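You operate a simulated robot arm through the tools that you are given. There is no shell and no other tool.

You run a simulated robot arm. Do the job below in one go: nothing can be reset, and whatever is moved stays where it is left.

Task
Pack the one-bar green key block in the grey pack box.
Fine: the orange-label dry pack from the chamber spares drawer goes in too; shut the drawer, snap the lid on and push the box back to where its lid lay.

Only the result counts: the job must be done as asked and must still hold three seconds after the hand-in. Knocking over, shifting, dropping, spilling or breaking anything else fails it. Lids that push on must go on centred and level and be pressed home; caps that screw on are set level and turned clockwise until they are tight.

Robot
A 6-joint arm with a two-finger parallel gripper, fixed in place. Base frame: the origin is at the foot of the arm, x ahead of it, y to its left, z up; the work surface is at about z = 0.8. Lengths are in m, angles in degrees, forces in N, time in s.
With the tool pointing down near the work surface it reaches from about 0.32 to 0.7 m from the base axis. Its first joint turns from -166.0 to 166.0 degrees. Payload 4.1 kg.
Tool frame: the origin (TCP) lies between the finger pads and is the grasp point; the fingertips stand 0.023 m ahead of it; z points along the fingers, y is the line along which they close. The gripper opens to 0.094 m. The fingers are 0.038 m wide and 0.01 m thick; the gripper's body (0.054 by 0.096 m) begins 0.039 m behind the TCP.
Orientation is that of the tool frame in the base frame, as a unit quaternion [x, y, z, w]. With the fingers straight down and closing along the base's y, the tool's x points along the base's -x, its y along +y and its z along -z.

Tools
- The arm moves only by the tool arm_command. Its argument "increments" is a list of rows, each an object (a shift or turn left out is 0, a gripper value left out holds the last) with "travel": the shift along the base's x, y, z in units of 150 mm (1.0 is 150 mm), a list of three; "angular": the turn, a rotation vector about the base's x, y, z in units of 120 degrees (1.0 is 120 degrees), a list of three; "grip": the gripper command, from -1 (fully open) to 1 (shut), values between in proportion. In form: [{"travel": [dx, dy, dz], "angular": [ax, ay, az], "grip": grip}, ...]. A call has 1 to 20 rows; each row is the pose to reach, as a shift and turn from the pose commanded when the call began. A call with a number of a shift or a turn outside -1 to 1 is refused whole. A row lasts 0.2 s, in which the tool goes at most 0.05 m and 8.6 degrees; a call with a longer step from one row to the next is refused whole, and so is a gripper value outside its range. Where a pose cannot be reached the arm comes as near as it can. A force on the tool above 70 N (or 10 N above the force at the start of the call, whichever is more), or a blocked arm, ends the call early, and 0.2 s more pass. Each finger travels about 0.045 m/s and halts on what it meets, pressing with about 40 N; the grip force reading is that of the motor and also rises with nothing between the fingers. The clock runs only during rows and for 0.2 s after the last one: add rows that repeat a pose to give the fingers time. The reply holds the time, the measured pose of the TCP, the force on the tool along the base axes, the opening and the grip force, in the units named above and with some noise, with the torque about the TCP (base axes, N m) and any sound that the robot's microphone picked up.
- Cameras (640 x 400 px; columns grow to the right, rows downward): "scene" is fixed at [0.0434, 0.4928, 1.3593]; the picture's right is [-0.41, -0.91, 0.00], its down [-0.74, 0.33, -0.58] and it looks along [0.53, -0.24, -0.81] (base axes); focal length 265 px, centre (320, 200). "wrist" rides on the gripper at [0.086, 0.016, -0.074] in the tool frame; the picture's right is [-0.18, 0.98, 0.00], its down [-0.58, -0.11, -0.81] and it looks along [-0.79, -0.15, 0.59] (tool axes); focal length 243 px, centre (320, 200). There is no depth. A picture from a camera that has moved, and an enlarged one, comes with that camera's place and axes in the base frame and with its lens. The place of the scene camera against the robot may be out by one fixed shift of up to 0.018 m in any direction.
- get_image(camera): a new picture of that camera. No time passes.
- move_column(by): slides the trunk up (or, below 0, down) by that many m; the arm rides with it, the base frame stays. It gives what a move gives, with no picture.
- inspect(camera, box): a new picture of the part [left, top, right, bottom] of that camera's present view, enlarged. No time passes.
- job_done(): hands the job in; it is judged then, once.

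Nothing tells you positions but the pictures and the camera data. Unless the task says otherwise, let go and move clear before handing in.

The tools are called after ">>>" as a command line: name --argument value ..., lists and objects as JSON in quotes. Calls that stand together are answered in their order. arm_command: Moves the arm, as the interface text tells. Its arguments: {"type":"object","properties":{"increments":{"type":"array"}},"required":["increments"]} The other tools are called the same way: move_column (by) slides the trunk up or down; get_image (camera) takes a picture; inspect (camera, box) takes an enlarged picture of a part of a camera's view; job_done () hands the job in.

At the start:

```text
t: 0.0
ee_pos: [0.3146, 0.3212, 1.1025]
ee_rot: [0.001, 1.0, 0.001, 0.0]
ft_force: [-0.1, 0.0, -0.1]
ft_torque: [0.0, 0.01, 0.0]
width: 0.0942
grip_force: 0.0
trunk travel left (down, up): [-0.425, 0.165]
```

scene: 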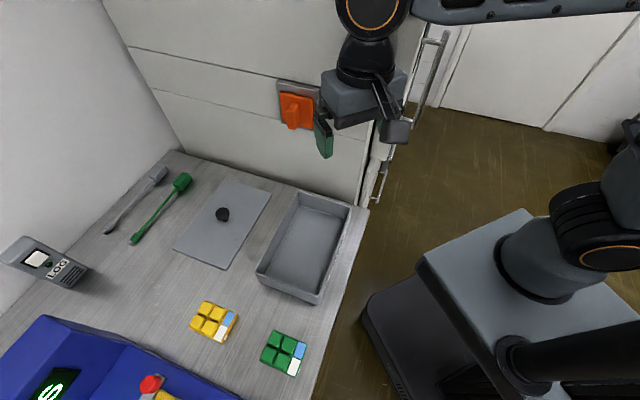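
wrist: 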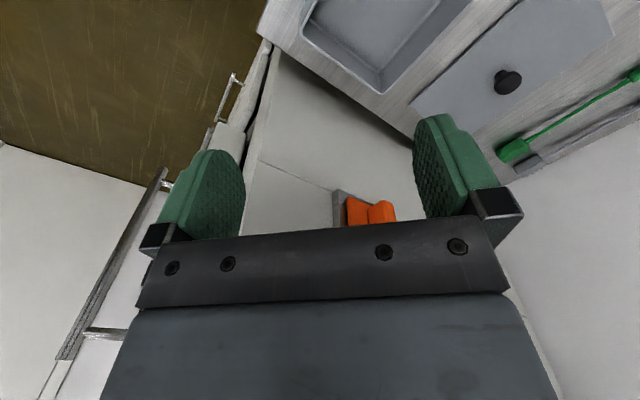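

I see a bench with a grey box, a flat lid with a dark knob, a yellow and a green key block, tools, and some equipment. I'll look closer at each part before moving anything.

>>> inspect --camera "scene" --box '[160, 280, 360, 400]'

>>> inspect --camera "scene" --box '[160, 160, 380, 300]'

>>> inspect --camera "scene" --box '[240, 0, 460, 200]'

>>> inspect --camera "scene" --box '[0, 200, 200, 400]'

>>> get_image --camera "wrist"

```text
3.20 times, centred on (260, 340) of scene
camera zoom: at [0.0434, 0.4928, 1.3593], right [-0.41, -0.91, 0.0], down [-0.74, 0.33, -0.58], along [0.53, -0.24, -0.81], focal length 849 px, centre (512, -248)
```

zoom: 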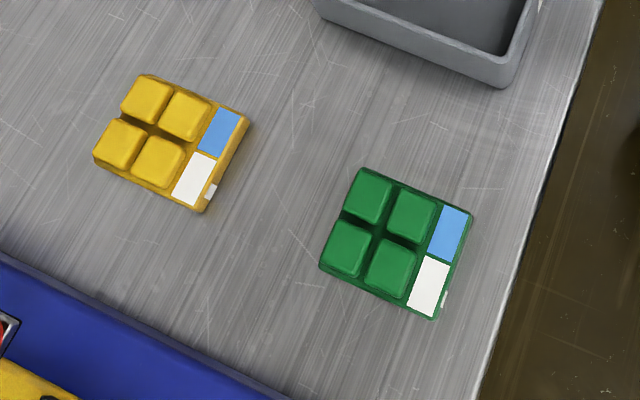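

```text
2.86 times, centred on (270, 230) of scene
camera zoom: at [0.0434, 0.4928, 1.3593], right [-0.41, -0.91, 0.0], down [-0.74, 0.33, -0.58], along [0.53, -0.24, -0.81], focal length 758 px, centre (463, 114)
```

zoom: 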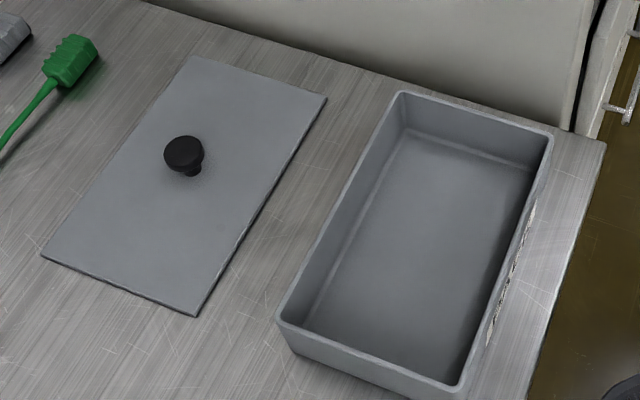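

```text
2.00 times, centred on (350, 100) of scene
camera zoom: at [0.0434, 0.4928, 1.3593], right [-0.41, -0.91, 0.0], down [-0.74, 0.33, -0.58], along [0.53, -0.24, -0.81], focal length 531 px, centre (260, 400)
```

zoom: 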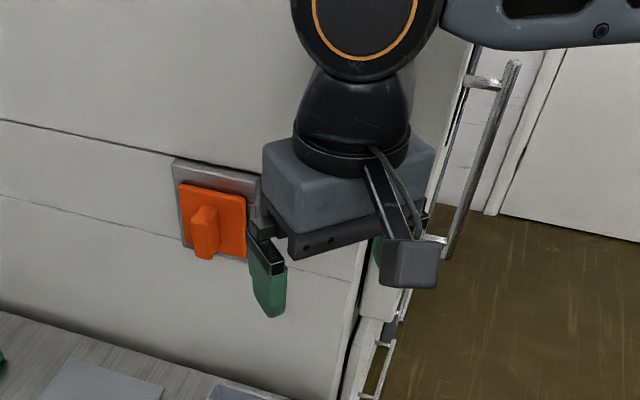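

```text
2.00 times, centred on (100, 300) of scene
camera zoom: at [0.0434, 0.4928, 1.3593], right [-0.41, -0.91, 0.0], down [-0.74, 0.33, -0.58], along [0.53, -0.24, -0.81], focal length 531 px, centre (760, 0)
```

zoom: 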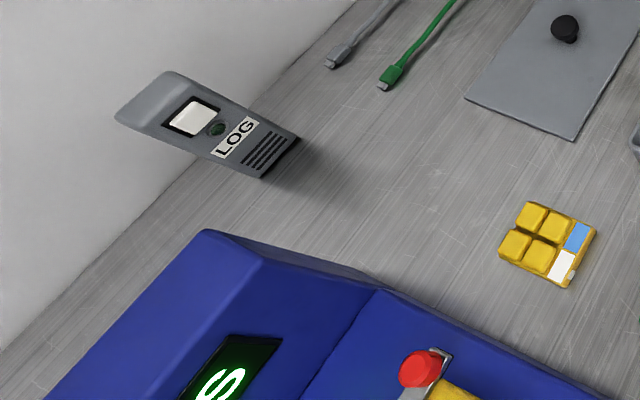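

```text
taken
camera wrist: at [0.2288, 0.3377, 1.1771], right [0.18, 0.98, 0.0], down [0.58, -0.11, 0.81], along [0.79, -0.15, -0.59], focal length 243 px, centre (320, 200)
```

wrist: 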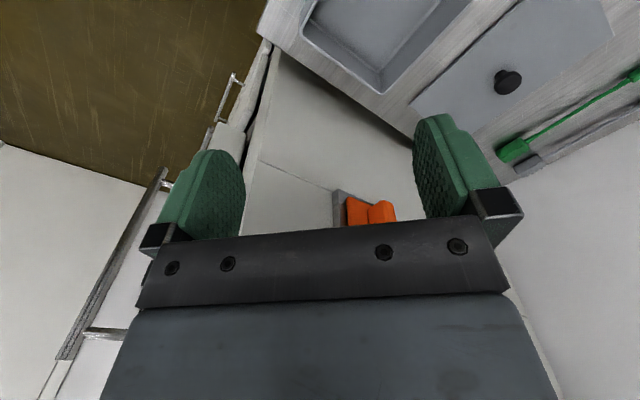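

The table runs at about 45° to the base. I take the green block to be near (0.12, 0.53), the box near (0.31, 0.41) and the lid near (0.44, 0.58). The chamber wall with the orange handle is only about 8 cm from the gripper. I'll back away from it and turn so the wrist camera can look at the chamber.

>>> arm_command --increments '[{"travel": [-0.2, 0.1, 0.1]}, {"travel": [-0.4, 0.2, 0.2]}, {"travel": [-0.6, 0.3, 0.3]}, {"travel": [-0.7, 0.35, 0.4], "angular": [0, 0, -0.05]}, {"travel": [-0.7, 0.35, 0.4], "angular": [0, 0, -0.11]}, {"travel": [-0.7, 0.35, 0.4], "angular": [0, 0, -0.17]}, {"travel": [-0.7, 0.35, 0.4], "angular": [0, 0, -0.23]}, {"travel": [-0.7, 0.35, 0.4], "angular": [0, 0, -0.29]}]'

>>> get_image --camera "wrist"

>>> get_image --camera "scene"

```text
t: 1.8
ee_pos: [0.2093, 0.375, 1.1616]
ee_rot: [0.301, 0.954, -0.001, 0.0]
ft_force: [0.2, 1.0, -0.1]
ft_torque: [0.01, 0.06, 0.0]
width: 0.0941
grip_force: 0.0
trunk travel left (down, up): [-0.425, 0.165]
```

```text
taken
camera wrist: at [0.1487, 0.4373, 1.237], right [0.71, 0.7, 0.0], down [0.41, -0.42, 0.81], along [0.56, -0.58, -0.59], focal length 243 px, centre (320, 200)
```

wrist: 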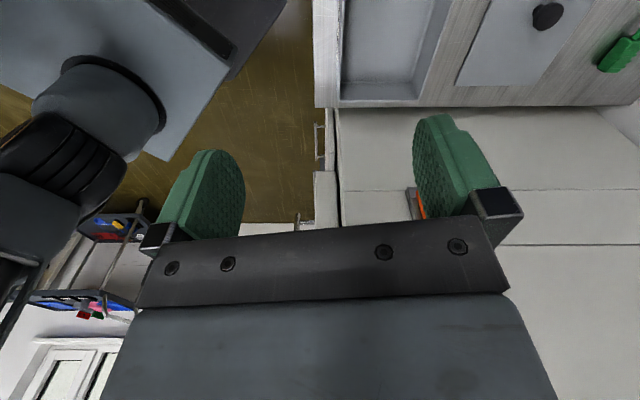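

```text
taken
```

scene: 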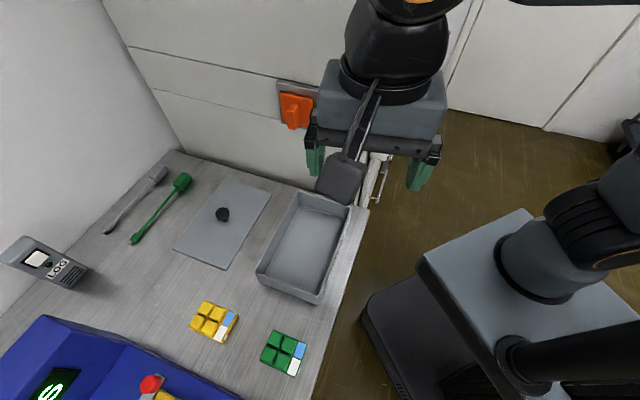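

The chamber front, on the robot side, seems to carry a drawer or door with bar handles. I'll zoom in on it before moving.

>>> inspect --camera "wrist" --box '[240, 90, 440, 240]'

>>> inspect --camera "wrist" --box '[0, 180, 160, 320]'

>>> inspect --camera "scene" --box '[340, 130, 440, 230]'

```text
2.67 times, centred on (340, 165) of wrist
camera zoom: at [0.1487, 0.4373, 1.237], right [0.71, 0.7, 0.0], down [0.41, -0.42, 0.81], along [0.56, -0.58, -0.59], focal length 647 px, centre (267, 293)
```

zoom: 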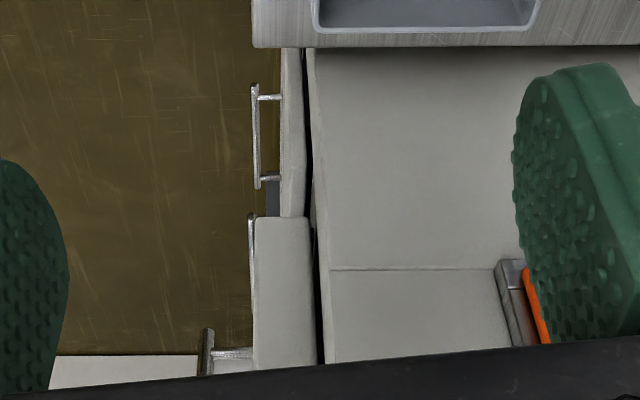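

```text
2.86 times, centred on (80, 250) of wrist
camera zoom: at [0.1487, 0.4373, 1.237], right [0.71, 0.7, 0.0], down [0.41, -0.42, 0.81], along [0.56, -0.58, -0.59], focal length 693 px, centre (1006, 57)
```

zoom: 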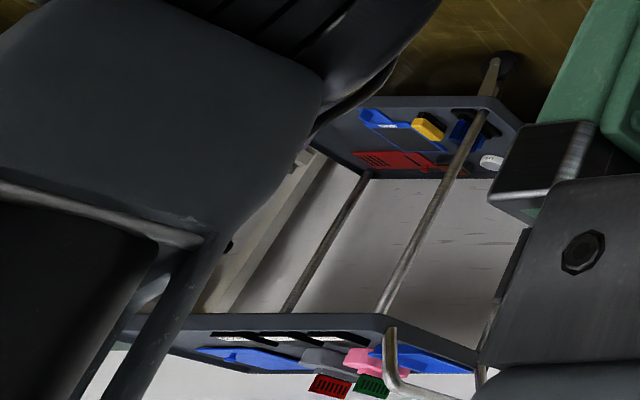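

```text
4.00 times, centred on (390, 180) of scene
camera zoom: at [0.0434, 0.4928, 1.3593], right [-0.41, -0.91, 0.0], down [-0.74, 0.33, -0.58], along [0.53, -0.24, -0.81], focal length 1062 px, centre (40, 280)
```

zoom: 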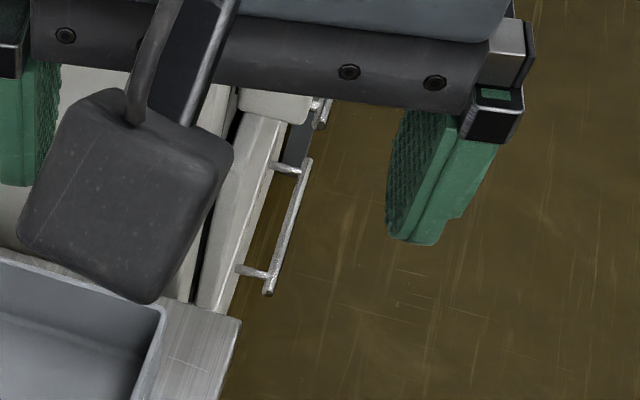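

The front of the chamber needs a better view. I'll pull the tool back toward the left side of the base and turn the camera to look across the chamber front.

>>> arm_command --increments '[{"travel": [-0.25, 0, 0], "angular": [0, 0, 0.05]}, {"travel": [-0.5, 0, 0], "angular": [0, 0, 0.11]}, {"travel": [-0.75, 0, 0], "angular": [0, 0, 0.17]}, {"travel": [-1.0, 0, 0], "angular": [0, 0, 0.23]}, {"travel": [-1.0, 0, 0], "angular": [0, 0, 0.29]}]'

>>> get_image --camera "wrist"

>>> get_image --camera "scene"

```text
t: 3.0
ee_pos: [0.0587, 0.3733, 1.1612]
ee_rot: [0.0, 1.0, 0.001, 0.0]
ft_force: [0.2, -0.5, 0.6]
ft_torque: [0.01, -0.01, -0.01]
width: 0.0941
grip_force: 0.0
trunk travel left (down, up): [-0.425, 0.165]
```

```text
taken
camera wrist: at [-0.0262, 0.3899, 1.2372], right [0.18, 0.98, 0.0], down [0.58, -0.11, 0.81], along [0.79, -0.15, -0.59], focal length 243 px, centre (320, 200)
```

wrist: 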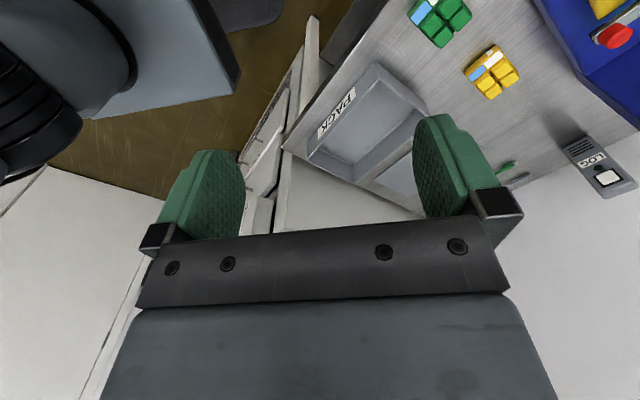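

```text
taken
```

scene: 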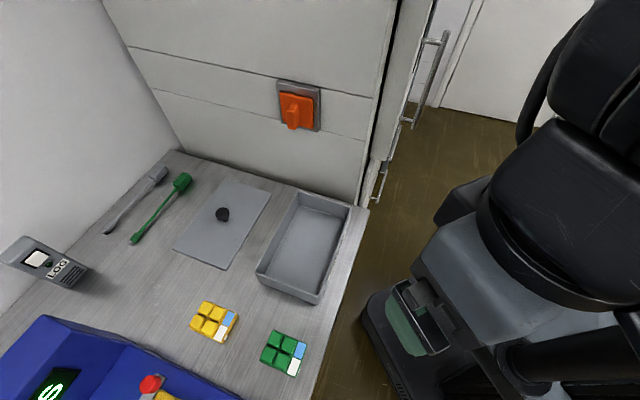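

>>> inspect --camera "wrist" --box '[220, 10, 380, 230]'

>>> inspect --camera "wrist" --box '[380, 0, 640, 200]'

>>> inspect --camera "scene" --box '[340, 0, 480, 220]'

>>> inspect --camera "scene" --box '[250, 320, 320, 390]'

>>> inspect --camera "scene" --box '[180, 290, 250, 360]'

```text
1.82 times, centred on (300, 120) of wrist
camera zoom: at [-0.0262, 0.3899, 1.2372], right [0.18, 0.98, 0.0], down [0.58, -0.11, 0.81], along [0.79, -0.15, -0.59], focal length 441 px, centre (356, 346)
```

zoom: 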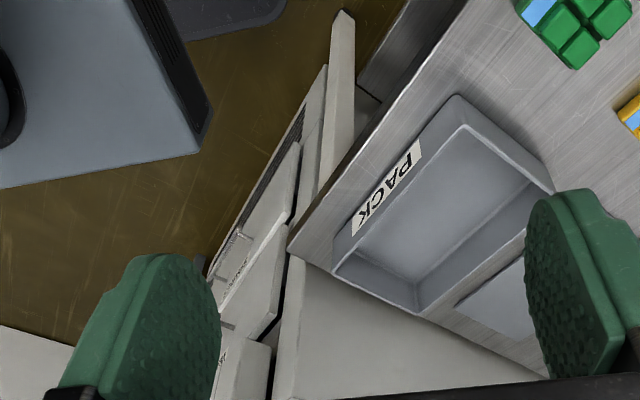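

```text
2.00 times, centred on (510, 100) of wrist
camera zoom: at [-0.0262, 0.3899, 1.2372], right [0.18, 0.98, 0.0], down [0.58, -0.11, 0.81], along [0.79, -0.15, -0.59], focal length 485 px, centre (-60, 400)
```

zoom: 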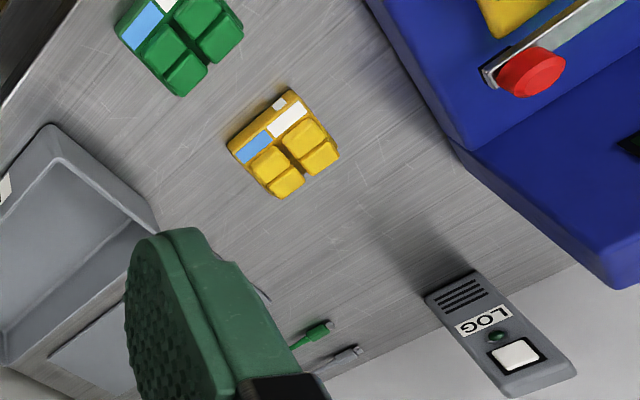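

```text
1.82 times, centred on (410, 110) of scene
camera zoom: at [0.0434, 0.4928, 1.3593], right [-0.41, -0.91, 0.0], down [-0.74, 0.33, -0.58], along [0.53, -0.24, -0.81], focal length 482 px, centre (156, 364)
```

zoom: 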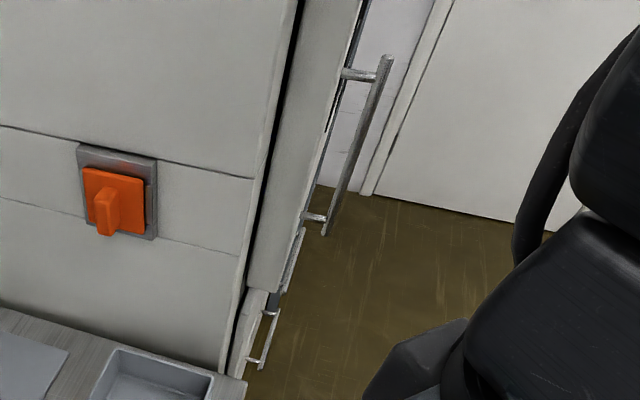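

```text
5.71 times, centred on (285, 355) of scene
camera zoom: at [0.0434, 0.4928, 1.3593], right [-0.41, -0.91, 0.0], down [-0.74, 0.33, -0.58], along [0.53, -0.24, -0.81], focal length 1516 px, centre (520, -686)
```

zoom: 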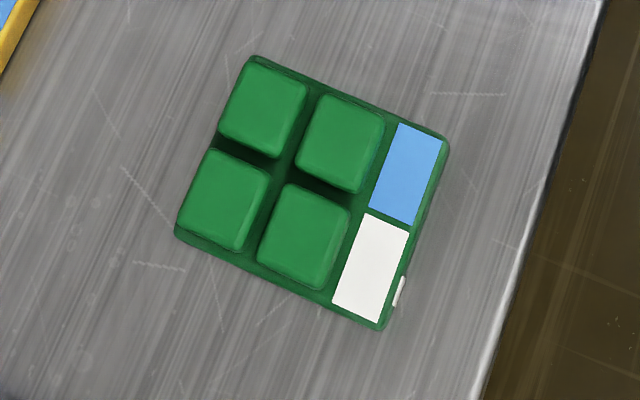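

```text
5.71 times, centred on (215, 325) of scene
camera zoom: at [0.0434, 0.4928, 1.3593], right [-0.41, -0.91, 0.0], down [-0.74, 0.33, -0.58], along [0.53, -0.24, -0.81], focal length 1516 px, centre (920, -514)
```

zoom: 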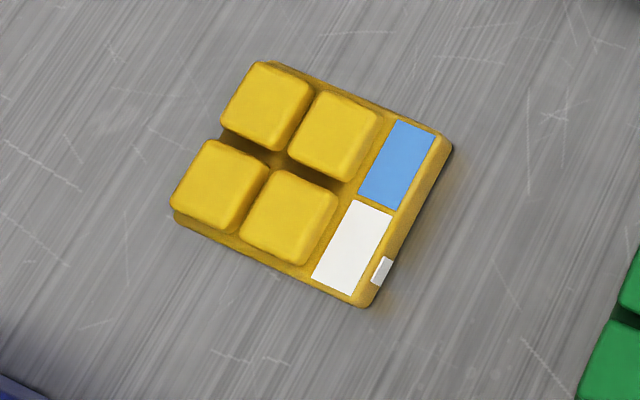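

The box carries a PACK label, and the chamber front seems to have several stacked panels with labels and bar handles. I'll move the camera further back and tilt it up to read them.

>>> arm_command --increments '[{"travel": [-0.25, 0, 0], "angular": [0, -0.05, 0]}, {"travel": [-0.5, 0, -0.1], "angular": [0, -0.1, 0]}, {"travel": [-0.75, 0, -0.2], "angular": [0, -0.15, 0]}, {"travel": [-1.0, 0, -0.3], "angular": [0, -0.2, 0]}, {"travel": [-1.0, 0, -0.3], "angular": [0, -0.25, 0]}]'

>>> get_image --camera "wrist"

```text
t: 4.0
ee_pos: [-0.0008, 0.3821, 1.1549]
ee_rot: [0.111, 0.977, 0.021, 0.183]
ft_force: [0.0, 0.1, 0.5]
ft_torque: [0.05, 0.04, -0.02]
width: 0.0938
grip_force: 0.1
trunk travel left (down, up): [-0.425, 0.165]
stopped in row 5: the arm was blocked; the commanded pose is now the measured one
```

```text
taken
camera wrist: at [-0.1017, 0.4176, 1.1963], right [0.37, 0.92, 0.14], down [0.21, -0.24, 0.95], along [0.9, -0.32, -0.28], focal length 243 px, centre (320, 200)
```

wrist: 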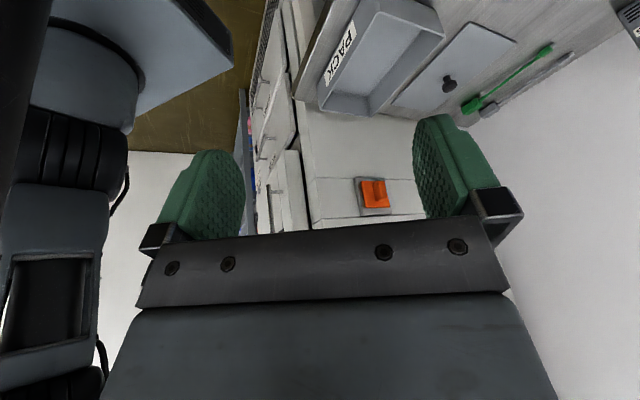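

>>> inspect --camera "wrist" --box '[220, 0, 340, 230]'

>>> get_image --camera "scene"

```text
1.74 times, centred on (280, 115) of wrist
camera zoom: at [-0.1017, 0.4176, 1.1963], right [0.37, 0.92, 0.14], down [0.21, -0.24, 0.95], along [0.9, -0.32, -0.28], focal length 422 px, centre (390, 348)
```

zoom: 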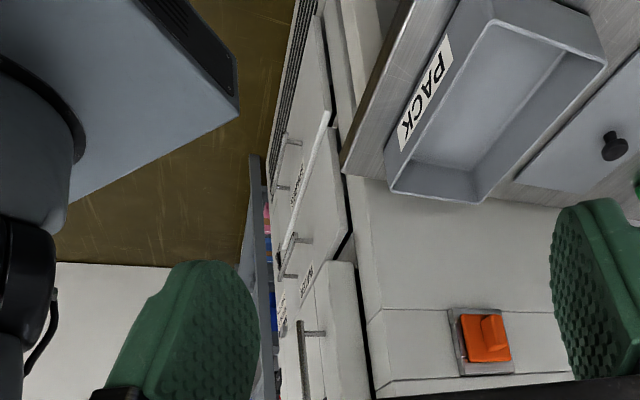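

```text
taken
```

scene: 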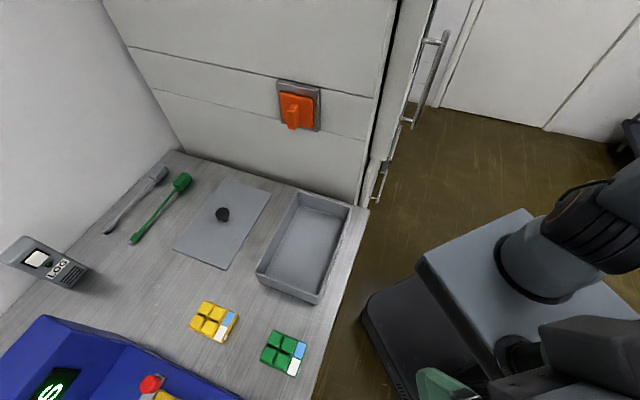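

>>> inspect --camera "wrist" --box '[240, 60, 310, 140]'

>>> inspect --camera "wrist" --box '[240, 120, 330, 230]'

```text
5.00 times, centred on (275, 100) of wrist
camera zoom: at [-0.1017, 0.4176, 1.1963], right [0.37, 0.92, 0.14], down [0.21, -0.24, 0.95], along [0.9, -0.32, -0.28], focal length 1213 px, centre (545, 700)
```

zoom: 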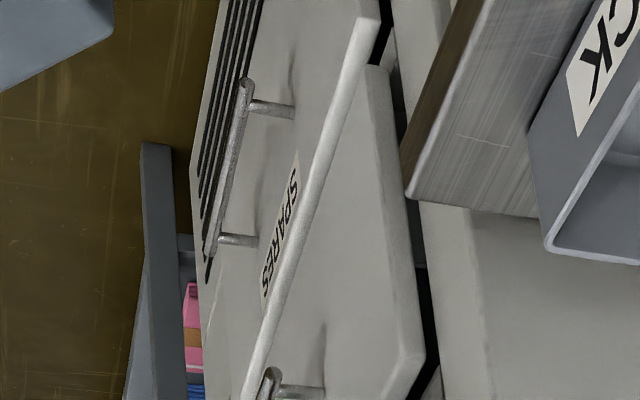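

```text
3.64 times, centred on (285, 175) of wrist
camera zoom: at [-0.1017, 0.4176, 1.1963], right [0.37, 0.92, 0.14], down [0.21, -0.24, 0.95], along [0.9, -0.32, -0.28], focal length 882 px, centre (447, 291)
```

zoom: 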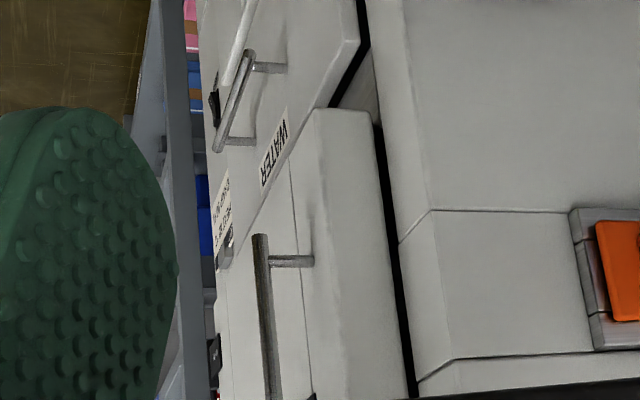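

The front now reads clearly: SPARES is the lower drawer, WATER the drawer above it, with a door above that. Next I'll check the bar marks on the green key block's side face from in front of the table edge.

>>> arm_command --increments '[{"travel": [0.03, 0.05, -0.12], "angular": [-0.0112, 0.0202, 0.0596]}, {"travel": [0.06, 0.1, -0.25], "angular": [-0.0224, 0.0403, 0.1193]}, {"travel": [0.08, 0.15, -0.37], "angular": [-0.0336, 0.0605, 0.1789]}, {"travel": [0.11, 0.2, -0.5], "angular": [-0.0448, 0.0807, 0.2386]}, {"travel": [0.14, 0.25, -0.62], "angular": [-0.0559, 0.1008, 0.2982]}, {"travel": [0.17, 0.3, -0.75], "angular": [-0.0671, 0.121, 0.3578]}, {"travel": [0.19, 0.35, -0.87], "angular": [-0.0783, 0.1411, 0.4175]}, {"travel": [0.22, 0.4, -1.0], "angular": [-0.0895, 0.1613, 0.4771]}]'

>>> get_image --camera "wrist"

>>> get_image --camera "scene"

```text
t: 5.8
ee_pos: [0.0306, 0.4423, 1.0049]
ee_rot: [-0.385, 0.923, 0.0, 0.0]
ft_force: [-0.1, -0.4, -0.1]
ft_torque: [-0.01, 0.0, -0.01]
width: 0.0941
grip_force: 0.1
trunk travel left (down, up): [-0.425, 0.165]
```

```text
taken
camera wrist: at [-0.0404, 0.392, 1.0797], right [-0.57, 0.82, 0.0], down [0.49, 0.34, 0.81], along [0.66, 0.46, -0.59], focal length 243 px, centre (320, 200)
```

wrist: 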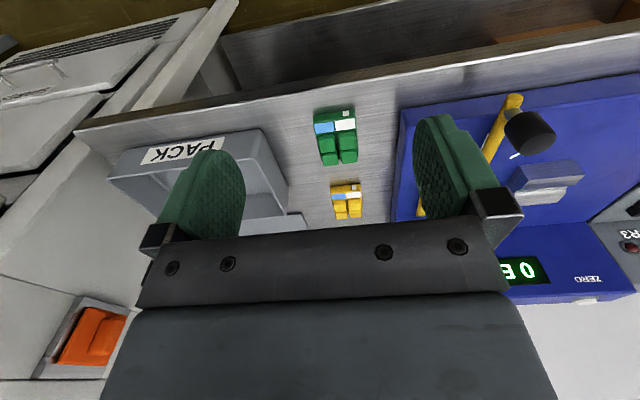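

```text
taken
```

scene: 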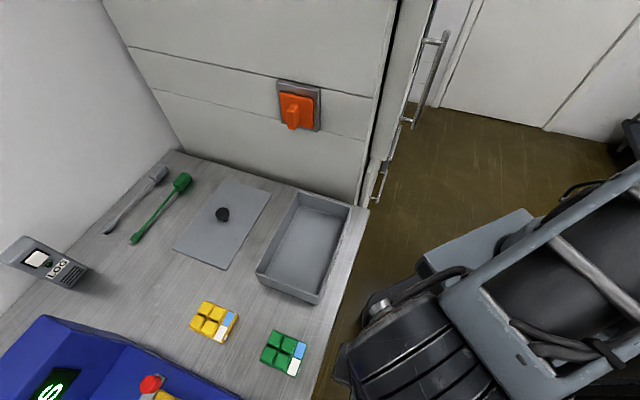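

>>> inspect --camera "wrist" --box '[300, 90, 380, 230]'

>>> inspect --camera "wrist" --box '[390, 0, 640, 240]'

>>> inspect --camera "wrist" --box '[0, 0, 220, 240]'

>>> inspect --camera "wrist" --box '[310, 100, 365, 170]'

```text
2.86 times, centred on (340, 160) of wrist
camera zoom: at [-0.0404, 0.392, 1.0797], right [-0.57, 0.82, 0.0], down [0.49, 0.34, 0.81], along [0.66, 0.46, -0.59], focal length 693 px, centre (263, 314)
```

zoom: 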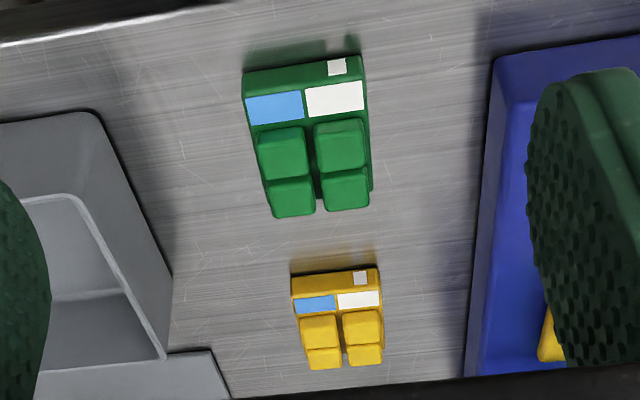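

```text
1.67 times, centred on (515, 120) of wrist
camera zoom: at [-0.0404, 0.392, 1.0797], right [-0.57, 0.82, 0.0], down [0.49, 0.34, 0.81], along [0.66, 0.46, -0.59], focal length 404 px, centre (-5, 333)
```

zoom: 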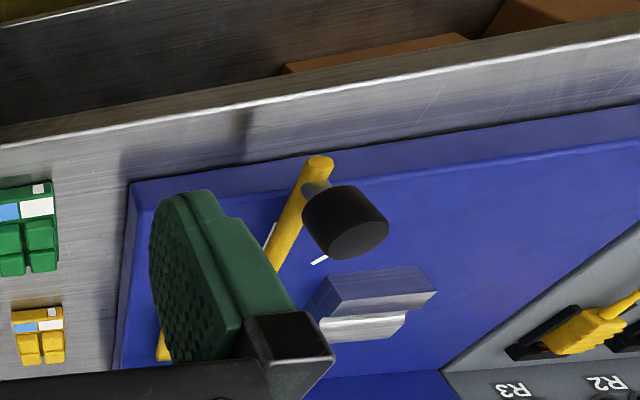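

```text
1.67 times, centred on (110, 120) of wrist
camera zoom: at [-0.0404, 0.392, 1.0797], right [-0.57, 0.82, 0.0], down [0.49, 0.34, 0.81], along [0.66, 0.46, -0.59], focal length 404 px, centre (670, 333)
```

zoom: 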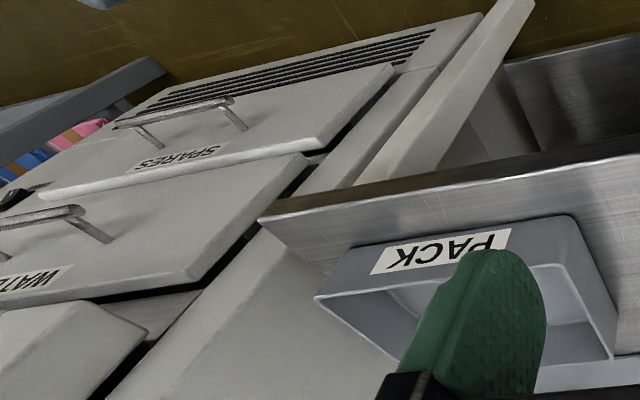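

```text
5.71 times, centred on (338, 135) of wrist
camera zoom: at [-0.0404, 0.392, 1.0797], right [-0.57, 0.82, 0.0], down [0.49, 0.34, 0.81], along [0.66, 0.46, -0.59], focal length 1386 px, centre (220, 571)
```

zoom: 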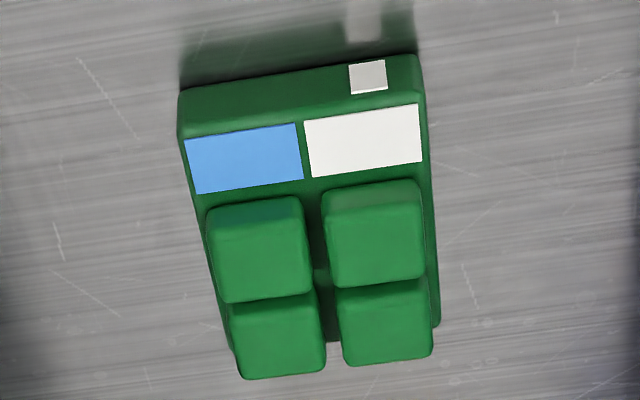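

The green block shows one white patch on its front side, next to a blue and a white panel. I'll check the rest of the table for any other green block before settling on this one.

>>> arm_command --increments '[{"travel": [0, 0, 0.2], "angular": [0, 0, 0.065]}, {"travel": [0, 0, 0.4], "angular": [0, 0, 0.13]}, {"travel": [0, 0, 0.6], "angular": [0, 0, 0.195]}, {"travel": [0, 0, 0.7], "angular": [0, 0, 0.26]}, {"travel": [0, 0, 0.7], "angular": [0, 0, 0.325]}, {"travel": [0, 0, 0.7], "angular": [0, 0, 0.39]}]'

>>> get_image --camera "wrist"

```text
t: 7.2
ee_pos: [0.0311, 0.4426, 1.1108]
ee_rot: [0.72, -0.694, 0.001, 0.0]
ft_force: [-0.5, -0.1, 0.4]
ft_torque: [-0.03, 0.01, -0.01]
width: 0.0938
grip_force: 0.0
trunk travel left (down, up): [-0.425, 0.165]
```

```text
taken
camera wrist: at [0.0189, 0.3552, 1.1854], right [-0.99, 0.15, 0.0], down [0.09, 0.58, 0.81], along [0.12, 0.8, -0.59], focal length 243 px, centre (320, 200)
```

wrist: 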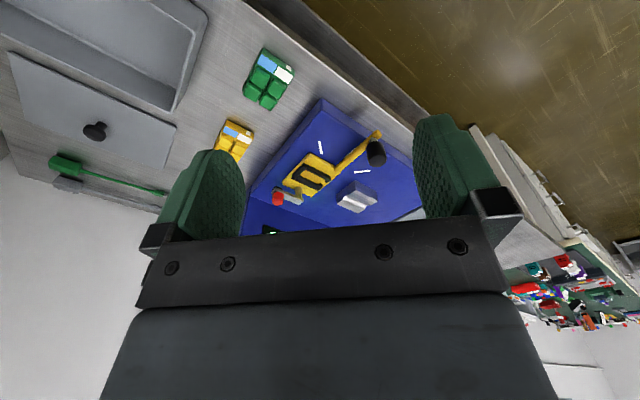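

>>> arm_command --increments '[{"travel": [0.1, 0.03, -0.3]}, {"travel": [0.2, 0.06, -0.6]}, {"travel": [0.3, 0.08, -0.85]}, {"travel": [0.4, 0.1, -1.0]}, {"travel": [0.46, 0.1, -1.0]}]'

>>> get_image --camera "wrist"

>>> inspect --camera "wrist" --box '[230, 60, 410, 230]'

```text
t: 8.4
ee_pos: [0.1009, 0.4573, 0.9602]
ee_rot: [0.719, -0.695, 0.0, 0.0]
ft_force: [-0.7, 0.4, -0.7]
ft_torque: [0.0, -0.02, -0.03]
width: 0.094
grip_force: 0.0
trunk travel left (down, up): [-0.425, 0.165]
```

```text
taken
camera wrist: at [0.088, 0.3704, 1.0354], right [-0.99, 0.15, 0.0], down [0.09, 0.58, 0.81], along [0.12, 0.8, -0.59], focal length 243 px, centre (320, 200)
```

wrist: 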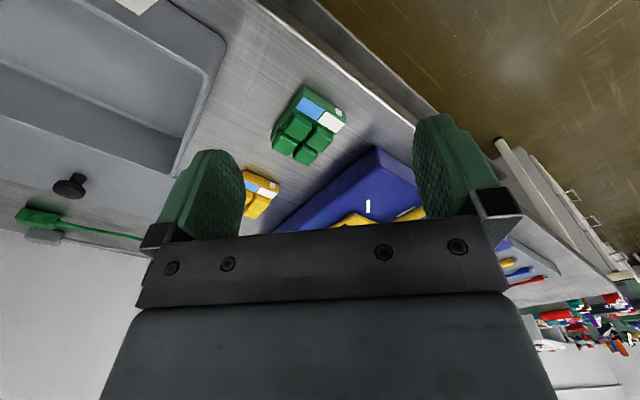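

```text
2.35 times, centred on (320, 145) of wrist
camera zoom: at [0.088, 0.3704, 1.0354], right [-0.99, 0.15, 0.0], down [0.09, 0.58, 0.81], along [0.12, 0.8, -0.59], focal length 571 px, centre (320, 329)
```

zoom: 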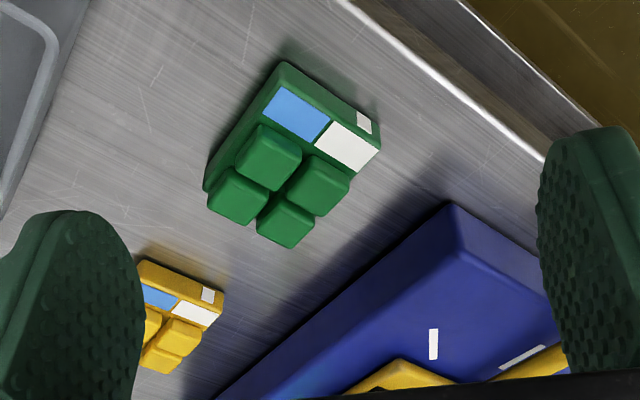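

Blocks and box line up with the 45° table axes. The SPARES handle I place at about (0.44, 0.07, 0.645), a horizontal bar about 0.14 m long. I'll look in the drawer first, both for the dry pack and for any other green block. I'm moving around now, keeping clear of the door handle.

>>> arm_command --increments '[{"travel": [-0.05, -0.1, 0.1], "angular": [0, 0, -0.065]}, {"travel": [-0.08, -0.25, 0.2], "angular": [0, 0, -0.13]}, {"travel": [-0.1, -0.4, 0.27], "angular": [0, 0, -0.195]}, {"travel": [-0.12, -0.55, 0.27], "angular": [0, 0, -0.26]}, {"travel": [-0.15, -0.64, 0.27], "angular": [0, 0, -0.325]}, {"travel": [-0.15, -0.64, 0.27], "angular": [0, 0, -0.39]}]'

>>> get_image --camera "scene"

>>> get_image --camera "wrist"

```text
t: 9.8
ee_pos: [0.0765, 0.3607, 1.0003]
ee_rot: [-0.383, 0.924, 0.0, -0.001]
ft_force: [-0.6, -0.3, 0.3]
ft_torque: [0.02, 0.02, 0.02]
width: 0.094
grip_force: 0.0
trunk travel left (down, up): [-0.425, 0.165]
```

```text
taken
```

scene: 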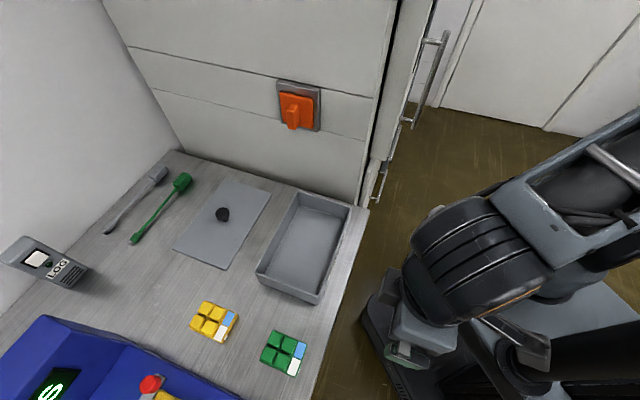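

```text
taken
camera wrist: at [0.0058, 0.3106, 1.0759], right [-0.56, 0.83, 0.0], down [0.49, 0.33, 0.81], along [0.67, 0.46, -0.59], focal length 243 px, centre (320, 200)
```

wrist: 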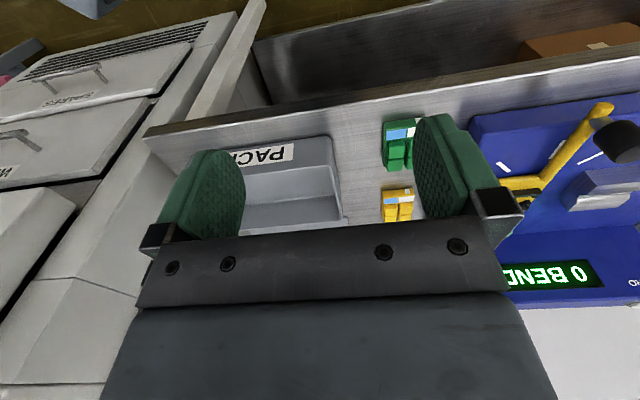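

>>> arm_command --increments '[{"travel": [0.18, -0.19, 0]}, {"travel": [0.36, -0.38, 0]}, {"travel": [0.55, -0.57, 0]}, {"travel": [0.74, -0.77, 0]}, {"travel": [0.91, -0.96, 0]}]'

>>> get_image --camera "scene"

>>> get_image --camera "wrist"

```text
t: 11.0
ee_pos: [0.2149, 0.2159, 1.0008]
ee_rot: [-0.384, 0.923, 0.0, 0.0]
ft_force: [0.4, 0.2, -0.4]
ft_torque: [0.05, -0.02, -0.02]
width: 0.0941
grip_force: 0.1
trunk travel left (down, up): [-0.425, 0.165]
```

```text
taken
```

scene: 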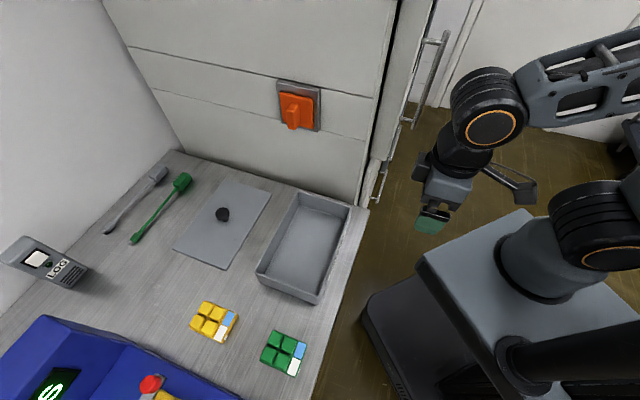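

```text
taken
camera wrist: at [0.1425, 0.1664, 1.0758], right [-0.57, 0.82, 0.0], down [0.49, 0.34, 0.81], along [0.66, 0.46, -0.59], focal length 243 px, centre (320, 200)
```

wrist: 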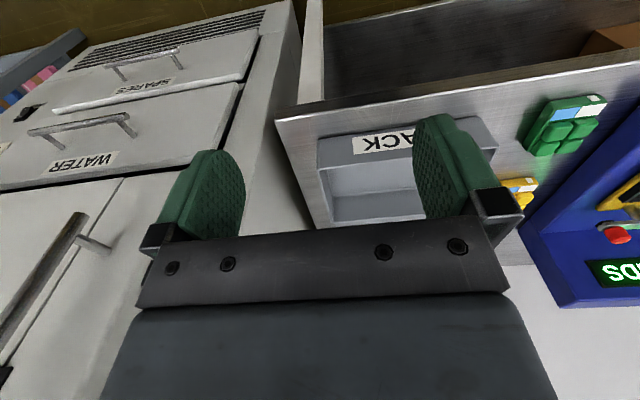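

The refined triangulation puts the SPARES handle at about m≈0.387 along the depth axis, centred near (0.556, -0.01, 0.51). I'll swing past the door handle with a safe gap, then lower the trunk.

>>> arm_command --increments '[{"travel": [0.17, -0.25, 0]}, {"travel": [0.34, -0.49, 0]}, {"travel": [0.5, -0.73, 0]}, {"travel": [0.6, -0.98, 0]}]'

>>> get_image --camera "scene"

```text
t: 12.0
ee_pos: [0.3054, 0.0707, 1.0]
ee_rot: [-0.384, 0.923, 0.0, -0.001]
ft_force: [-0.4, -0.2, 0.1]
ft_torque: [0.02, 0.01, 0.04]
width: 0.0941
grip_force: 0.0
trunk travel left (down, up): [-0.425, 0.165]
```

```text
taken
```

scene: 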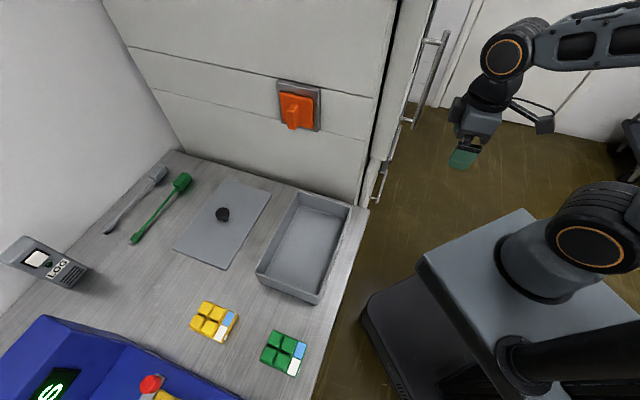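

>>> arm_command --increments '[{"travel": [0.1, -0.28, 0]}, {"travel": [0.2, -0.56, 0]}, {"travel": [0.3, -0.84, 0]}, {"travel": [0.35, -1.0, 0]}]'

>>> arm_command --increments '[{"travel": [0.1, -0.25, 0]}, {"travel": [0.2, -0.5, 0]}, {"travel": [0.2, -0.6, 0]}]'

>>> get_image --camera "wrist"

```text
t: 13.0
ee_pos: [0.3562, -0.0805, 1.001]
ee_rot: [-0.384, 0.923, 0.0, 0.001]
ft_force: [0.6, -0.6, 0.3]
ft_torque: [0.01, 0.01, 0.0]
width: 0.0943
grip_force: 0.0
trunk travel left (down, up): [-0.425, 0.165]
```

```text
t: 13.8
ee_pos: [0.3861, -0.1702, 1.0009]
ee_rot: [-0.384, 0.923, 0.001, 0.0]
ft_force: [0.4, 0.1, 0.4]
ft_torque: [-0.01, -0.01, 0.01]
width: 0.0941
grip_force: 0.1
trunk travel left (down, up): [-0.425, 0.165]
```

```text
taken
camera wrist: at [0.3151, -0.2199, 1.0755], right [-0.57, 0.82, 0.0], down [0.49, 0.33, 0.81], along [0.66, 0.46, -0.59], focal length 243 px, centre (320, 200)
```

wrist: 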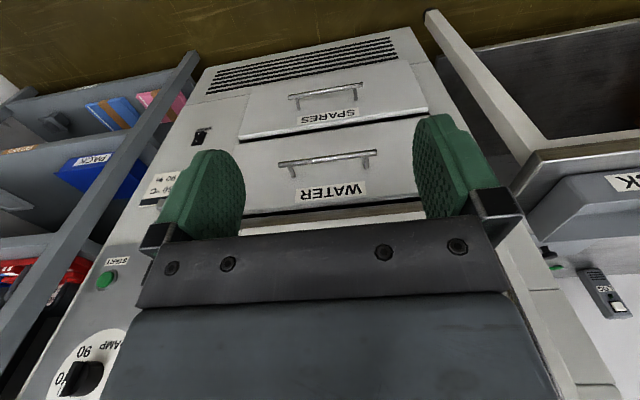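

>>> inspect --camera "wrist" --box '[180, 30, 460, 220]'

>>> inspect --camera "wrist" --box '[0, 50, 240, 400]'

```text
2.11 times, centred on (320, 125) of wrist
camera zoom: at [0.3151, -0.2199, 1.0755], right [-0.57, 0.82, 0.0], down [0.49, 0.33, 0.81], along [0.66, 0.46, -0.59], focal length 511 px, centre (320, 358)
```

zoom: 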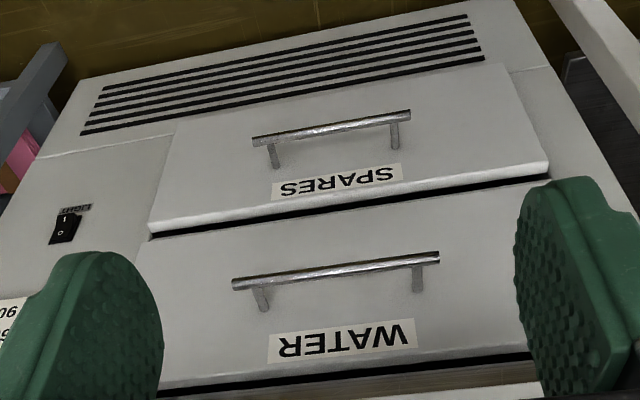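

```text
1.14 times, centred on (120, 225) of wrist
camera zoom: at [0.3151, -0.2199, 1.0755], right [-0.57, 0.82, 0.0], down [0.49, 0.33, 0.81], along [0.66, 0.46, -0.59], focal length 277 px, centre (549, 171)
```

zoom: 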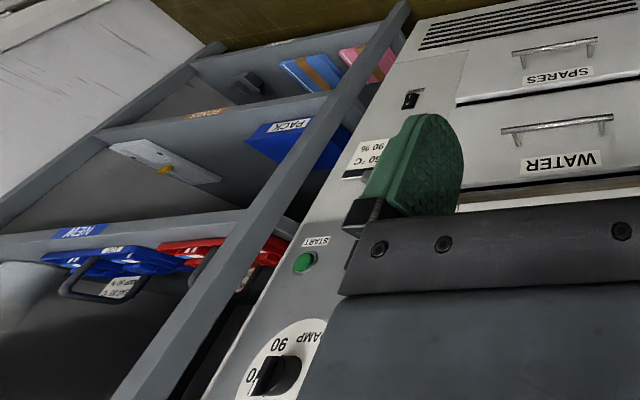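

I now see the chamber front clearly: the SPARES bar is near m≈0.388, e2≈-0.43, z≈0.50, with about 3 cm of gap behind it. I'm lowering the trunk to bring the arm to that level.

>>> move_column --by -0.3

>>> get_image --camera "wrist"

>>> get_image --camera "scene"

```text
t: 16.8
ee_pos: [0.3855, -0.1684, 0.701]
ee_rot: [-0.383, 0.924, 0.0, 0.0]
ft_force: [1.0, 0.7, 0.2]
ft_torque: [-0.02, 0.01, 0.0]
width: 0.0939
grip_force: 0.1
trunk travel left (down, up): [-0.125, 0.465]
```

```text
taken
camera wrist: at [0.315, -0.2193, 0.7757], right [-0.57, 0.82, 0.0], down [0.49, 0.34, 0.81], along [0.66, 0.46, -0.59], focal length 243 px, centre (320, 200)
```

wrist: 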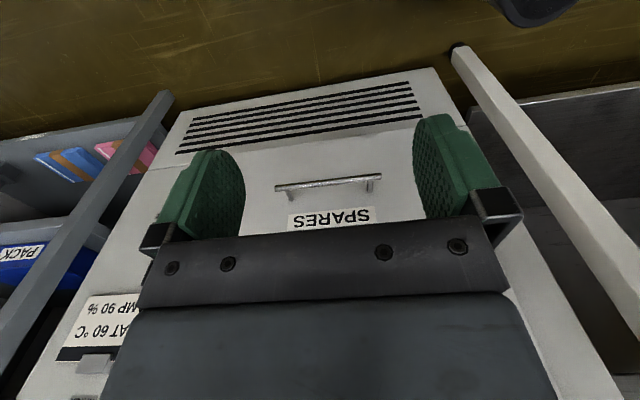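

```text
taken
```

scene: 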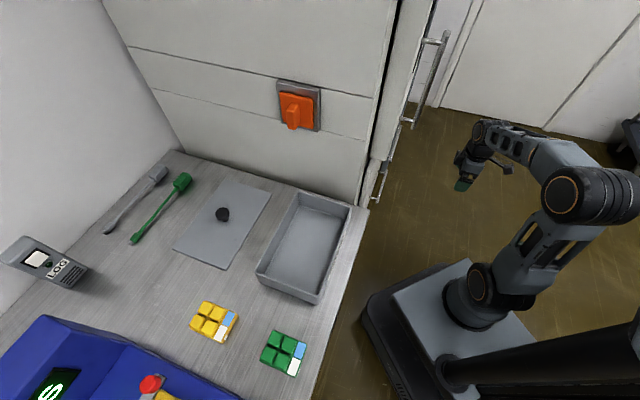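

>>> inspect --camera "wrist" --box '[250, 140, 410, 240]'

```text
4.00 times, centred on (330, 190) of wrist
camera zoom: at [0.315, -0.2193, 0.7757], right [-0.57, 0.82, 0.0], down [0.49, 0.34, 0.81], along [0.66, 0.46, -0.59], focal length 970 px, centre (280, 240)
```

zoom: 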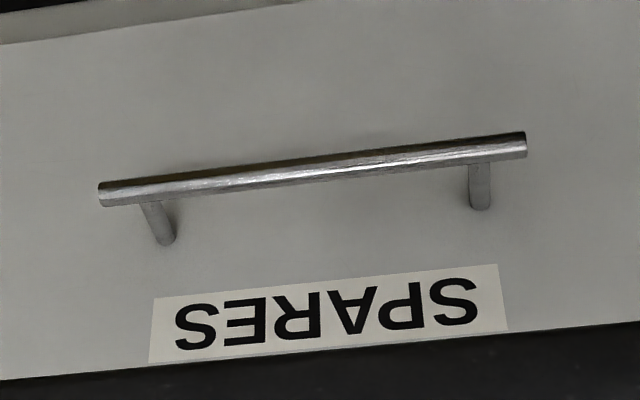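

The bar is at about (0.576, -0.027, 0.500). I'll tilt the tool 45° with the fingers closing across the bar, half-close them so they fit the gap, and stage 20 cm back.

>>> arm_command --increments '[{"travel": [0.05, 0.023, -0.033], "angular": [0.0345, 0, -0.059], "grip": 0.15}, {"travel": [0.1, 0.046, -0.066], "angular": [0.0691, 0, -0.118], "grip": 0.15}, {"travel": [0.15, 0.069, -0.1], "angular": [0.1036, 0, -0.1769], "grip": 0.15}, {"travel": [0.2, 0.092, -0.133], "angular": [0.1382, 0, -0.2359], "grip": 0.15}, {"travel": [0.25, 0.115, -0.166], "angular": [0.1727, 0, -0.2949], "grip": 0.15}, {"travel": [0.3, 0.138, -0.2], "angular": [0.2073, 0, -0.3539], "grip": 0.15}, {"travel": [0.35, 0.161, -0.232], "angular": [0.2419, 0, -0.4128], "grip": 0.15}, {"travel": [0.4, 0.184, -0.265], "angular": [0.2764, 0, -0.4718], "grip": 0.15}, {"travel": [0.45, 0.207, -0.298], "angular": [0.311, 0, -0.5308], "grip": 0.15}, {"travel": [0.5, 0.23, -0.331], "angular": [0.3455, 0, -0.5898], "grip": 0.15}, {"travel": [0.55, 0.253, -0.364], "angular": [0.38, 0, -0.6487], "grip": 0.15}, {"travel": [0.6, 0.277, -0.397], "angular": [0.4146, 0, -0.7077], "grip": 0.15}]'

>>> get_image --camera "wrist"

>>> get_image --camera "scene"

```text
t: 19.4
ee_pos: [0.4772, -0.1283, 0.6404]
ee_rot: [0.354, 0.853, 0.354, 0.147]
ft_force: [0.1, 0.3, 0.2]
ft_torque: [-0.01, 0.0, 0.0]
width: 0.04
grip_force: 0.0
trunk travel left (down, up): [-0.125, 0.465]
```

```text
taken
camera wrist: at [0.3873, -0.0957, 0.7059], right [0.62, 0.36, 0.7], down [-0.05, -0.87, 0.49], along [0.78, -0.34, -0.52], focal length 243 px, centre (320, 200)
```

wrist: 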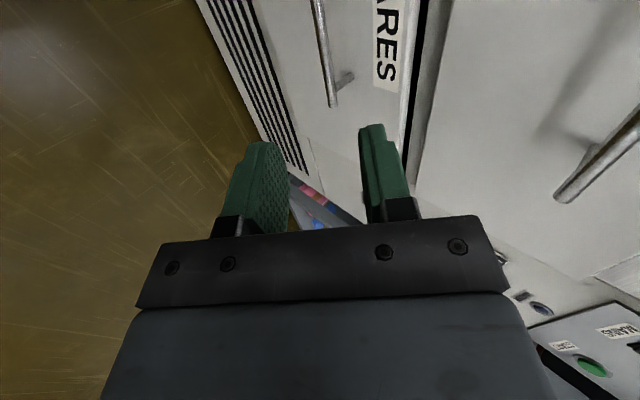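

```text
taken
```

scene: 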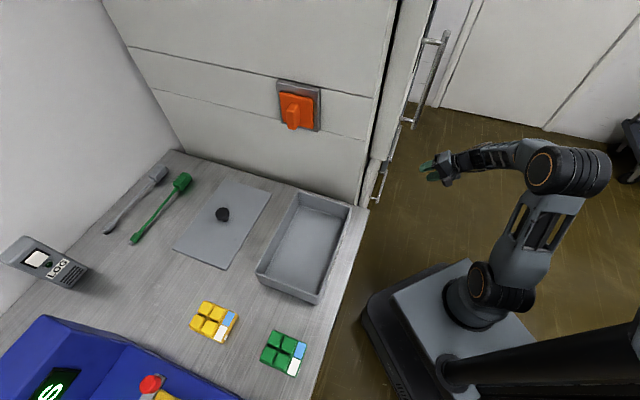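

The view matches my estimate of the bar to within a few pixels. I'll go most of the way along the tool axis, then check the alignment.

>>> arm_command --increments '[{"travel": [0.12, 0.12, -0.17]}, {"travel": [0.24, 0.24, -0.34]}, {"travel": [0.36, 0.36, -0.51]}, {"travel": [0.45, 0.45, -0.637]}]'

>>> get_image --camera "wrist"

```text
t: 20.4
ee_pos: [0.5448, -0.0613, 0.5453]
ee_rot: [0.353, 0.854, 0.353, 0.148]
ft_force: [-0.6, -0.7, -0.7]
ft_torque: [0.0, -0.05, 0.04]
width: 0.0397
grip_force: 0.1
trunk travel left (down, up): [-0.125, 0.465]
```

```text
taken
camera wrist: at [0.4552, -0.0287, 0.6095], right [0.62, 0.36, 0.7], down [-0.05, -0.87, 0.49], along [0.78, -0.34, -0.52], focal length 243 px, centre (320, 200)
```

wrist: 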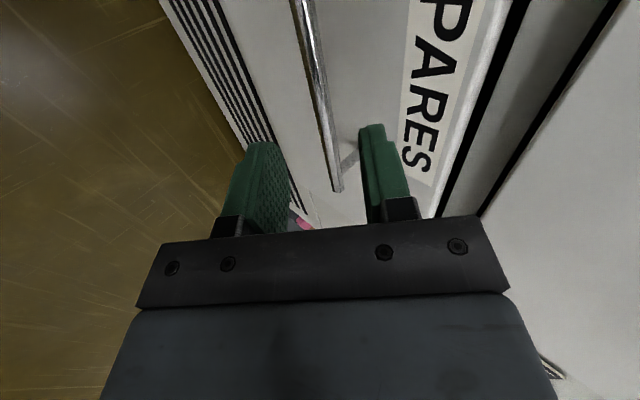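

>>> arm_command --increments '[{"travel": [0.09, 0.09, -0.13], "grip": 0.15}, {"travel": [0.183, 0.183, -0.259], "grip": 0.15}]'

>>> get_image --camera "wrist"

```text
t: 21.0
ee_pos: [0.5724, -0.033, 0.5066]
ee_rot: [0.351, 0.855, 0.353, 0.146]
ft_force: [0.1, 0.8, 0.0]
ft_torque: [0.0, -0.01, -0.01]
width: 0.0399
grip_force: 0.1
trunk travel left (down, up): [-0.125, 0.465]
```

```text
taken
camera wrist: at [0.4822, -0.0008, 0.5707], right [0.62, 0.36, 0.7], down [-0.05, -0.87, 0.49], along [0.78, -0.34, -0.52], focal length 243 px, centre (320, 200)
```

wrist: 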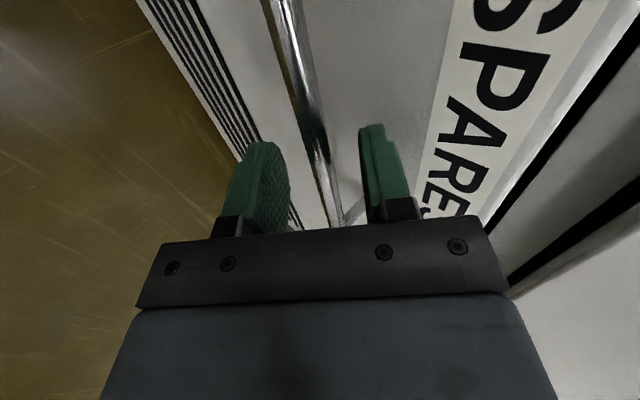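

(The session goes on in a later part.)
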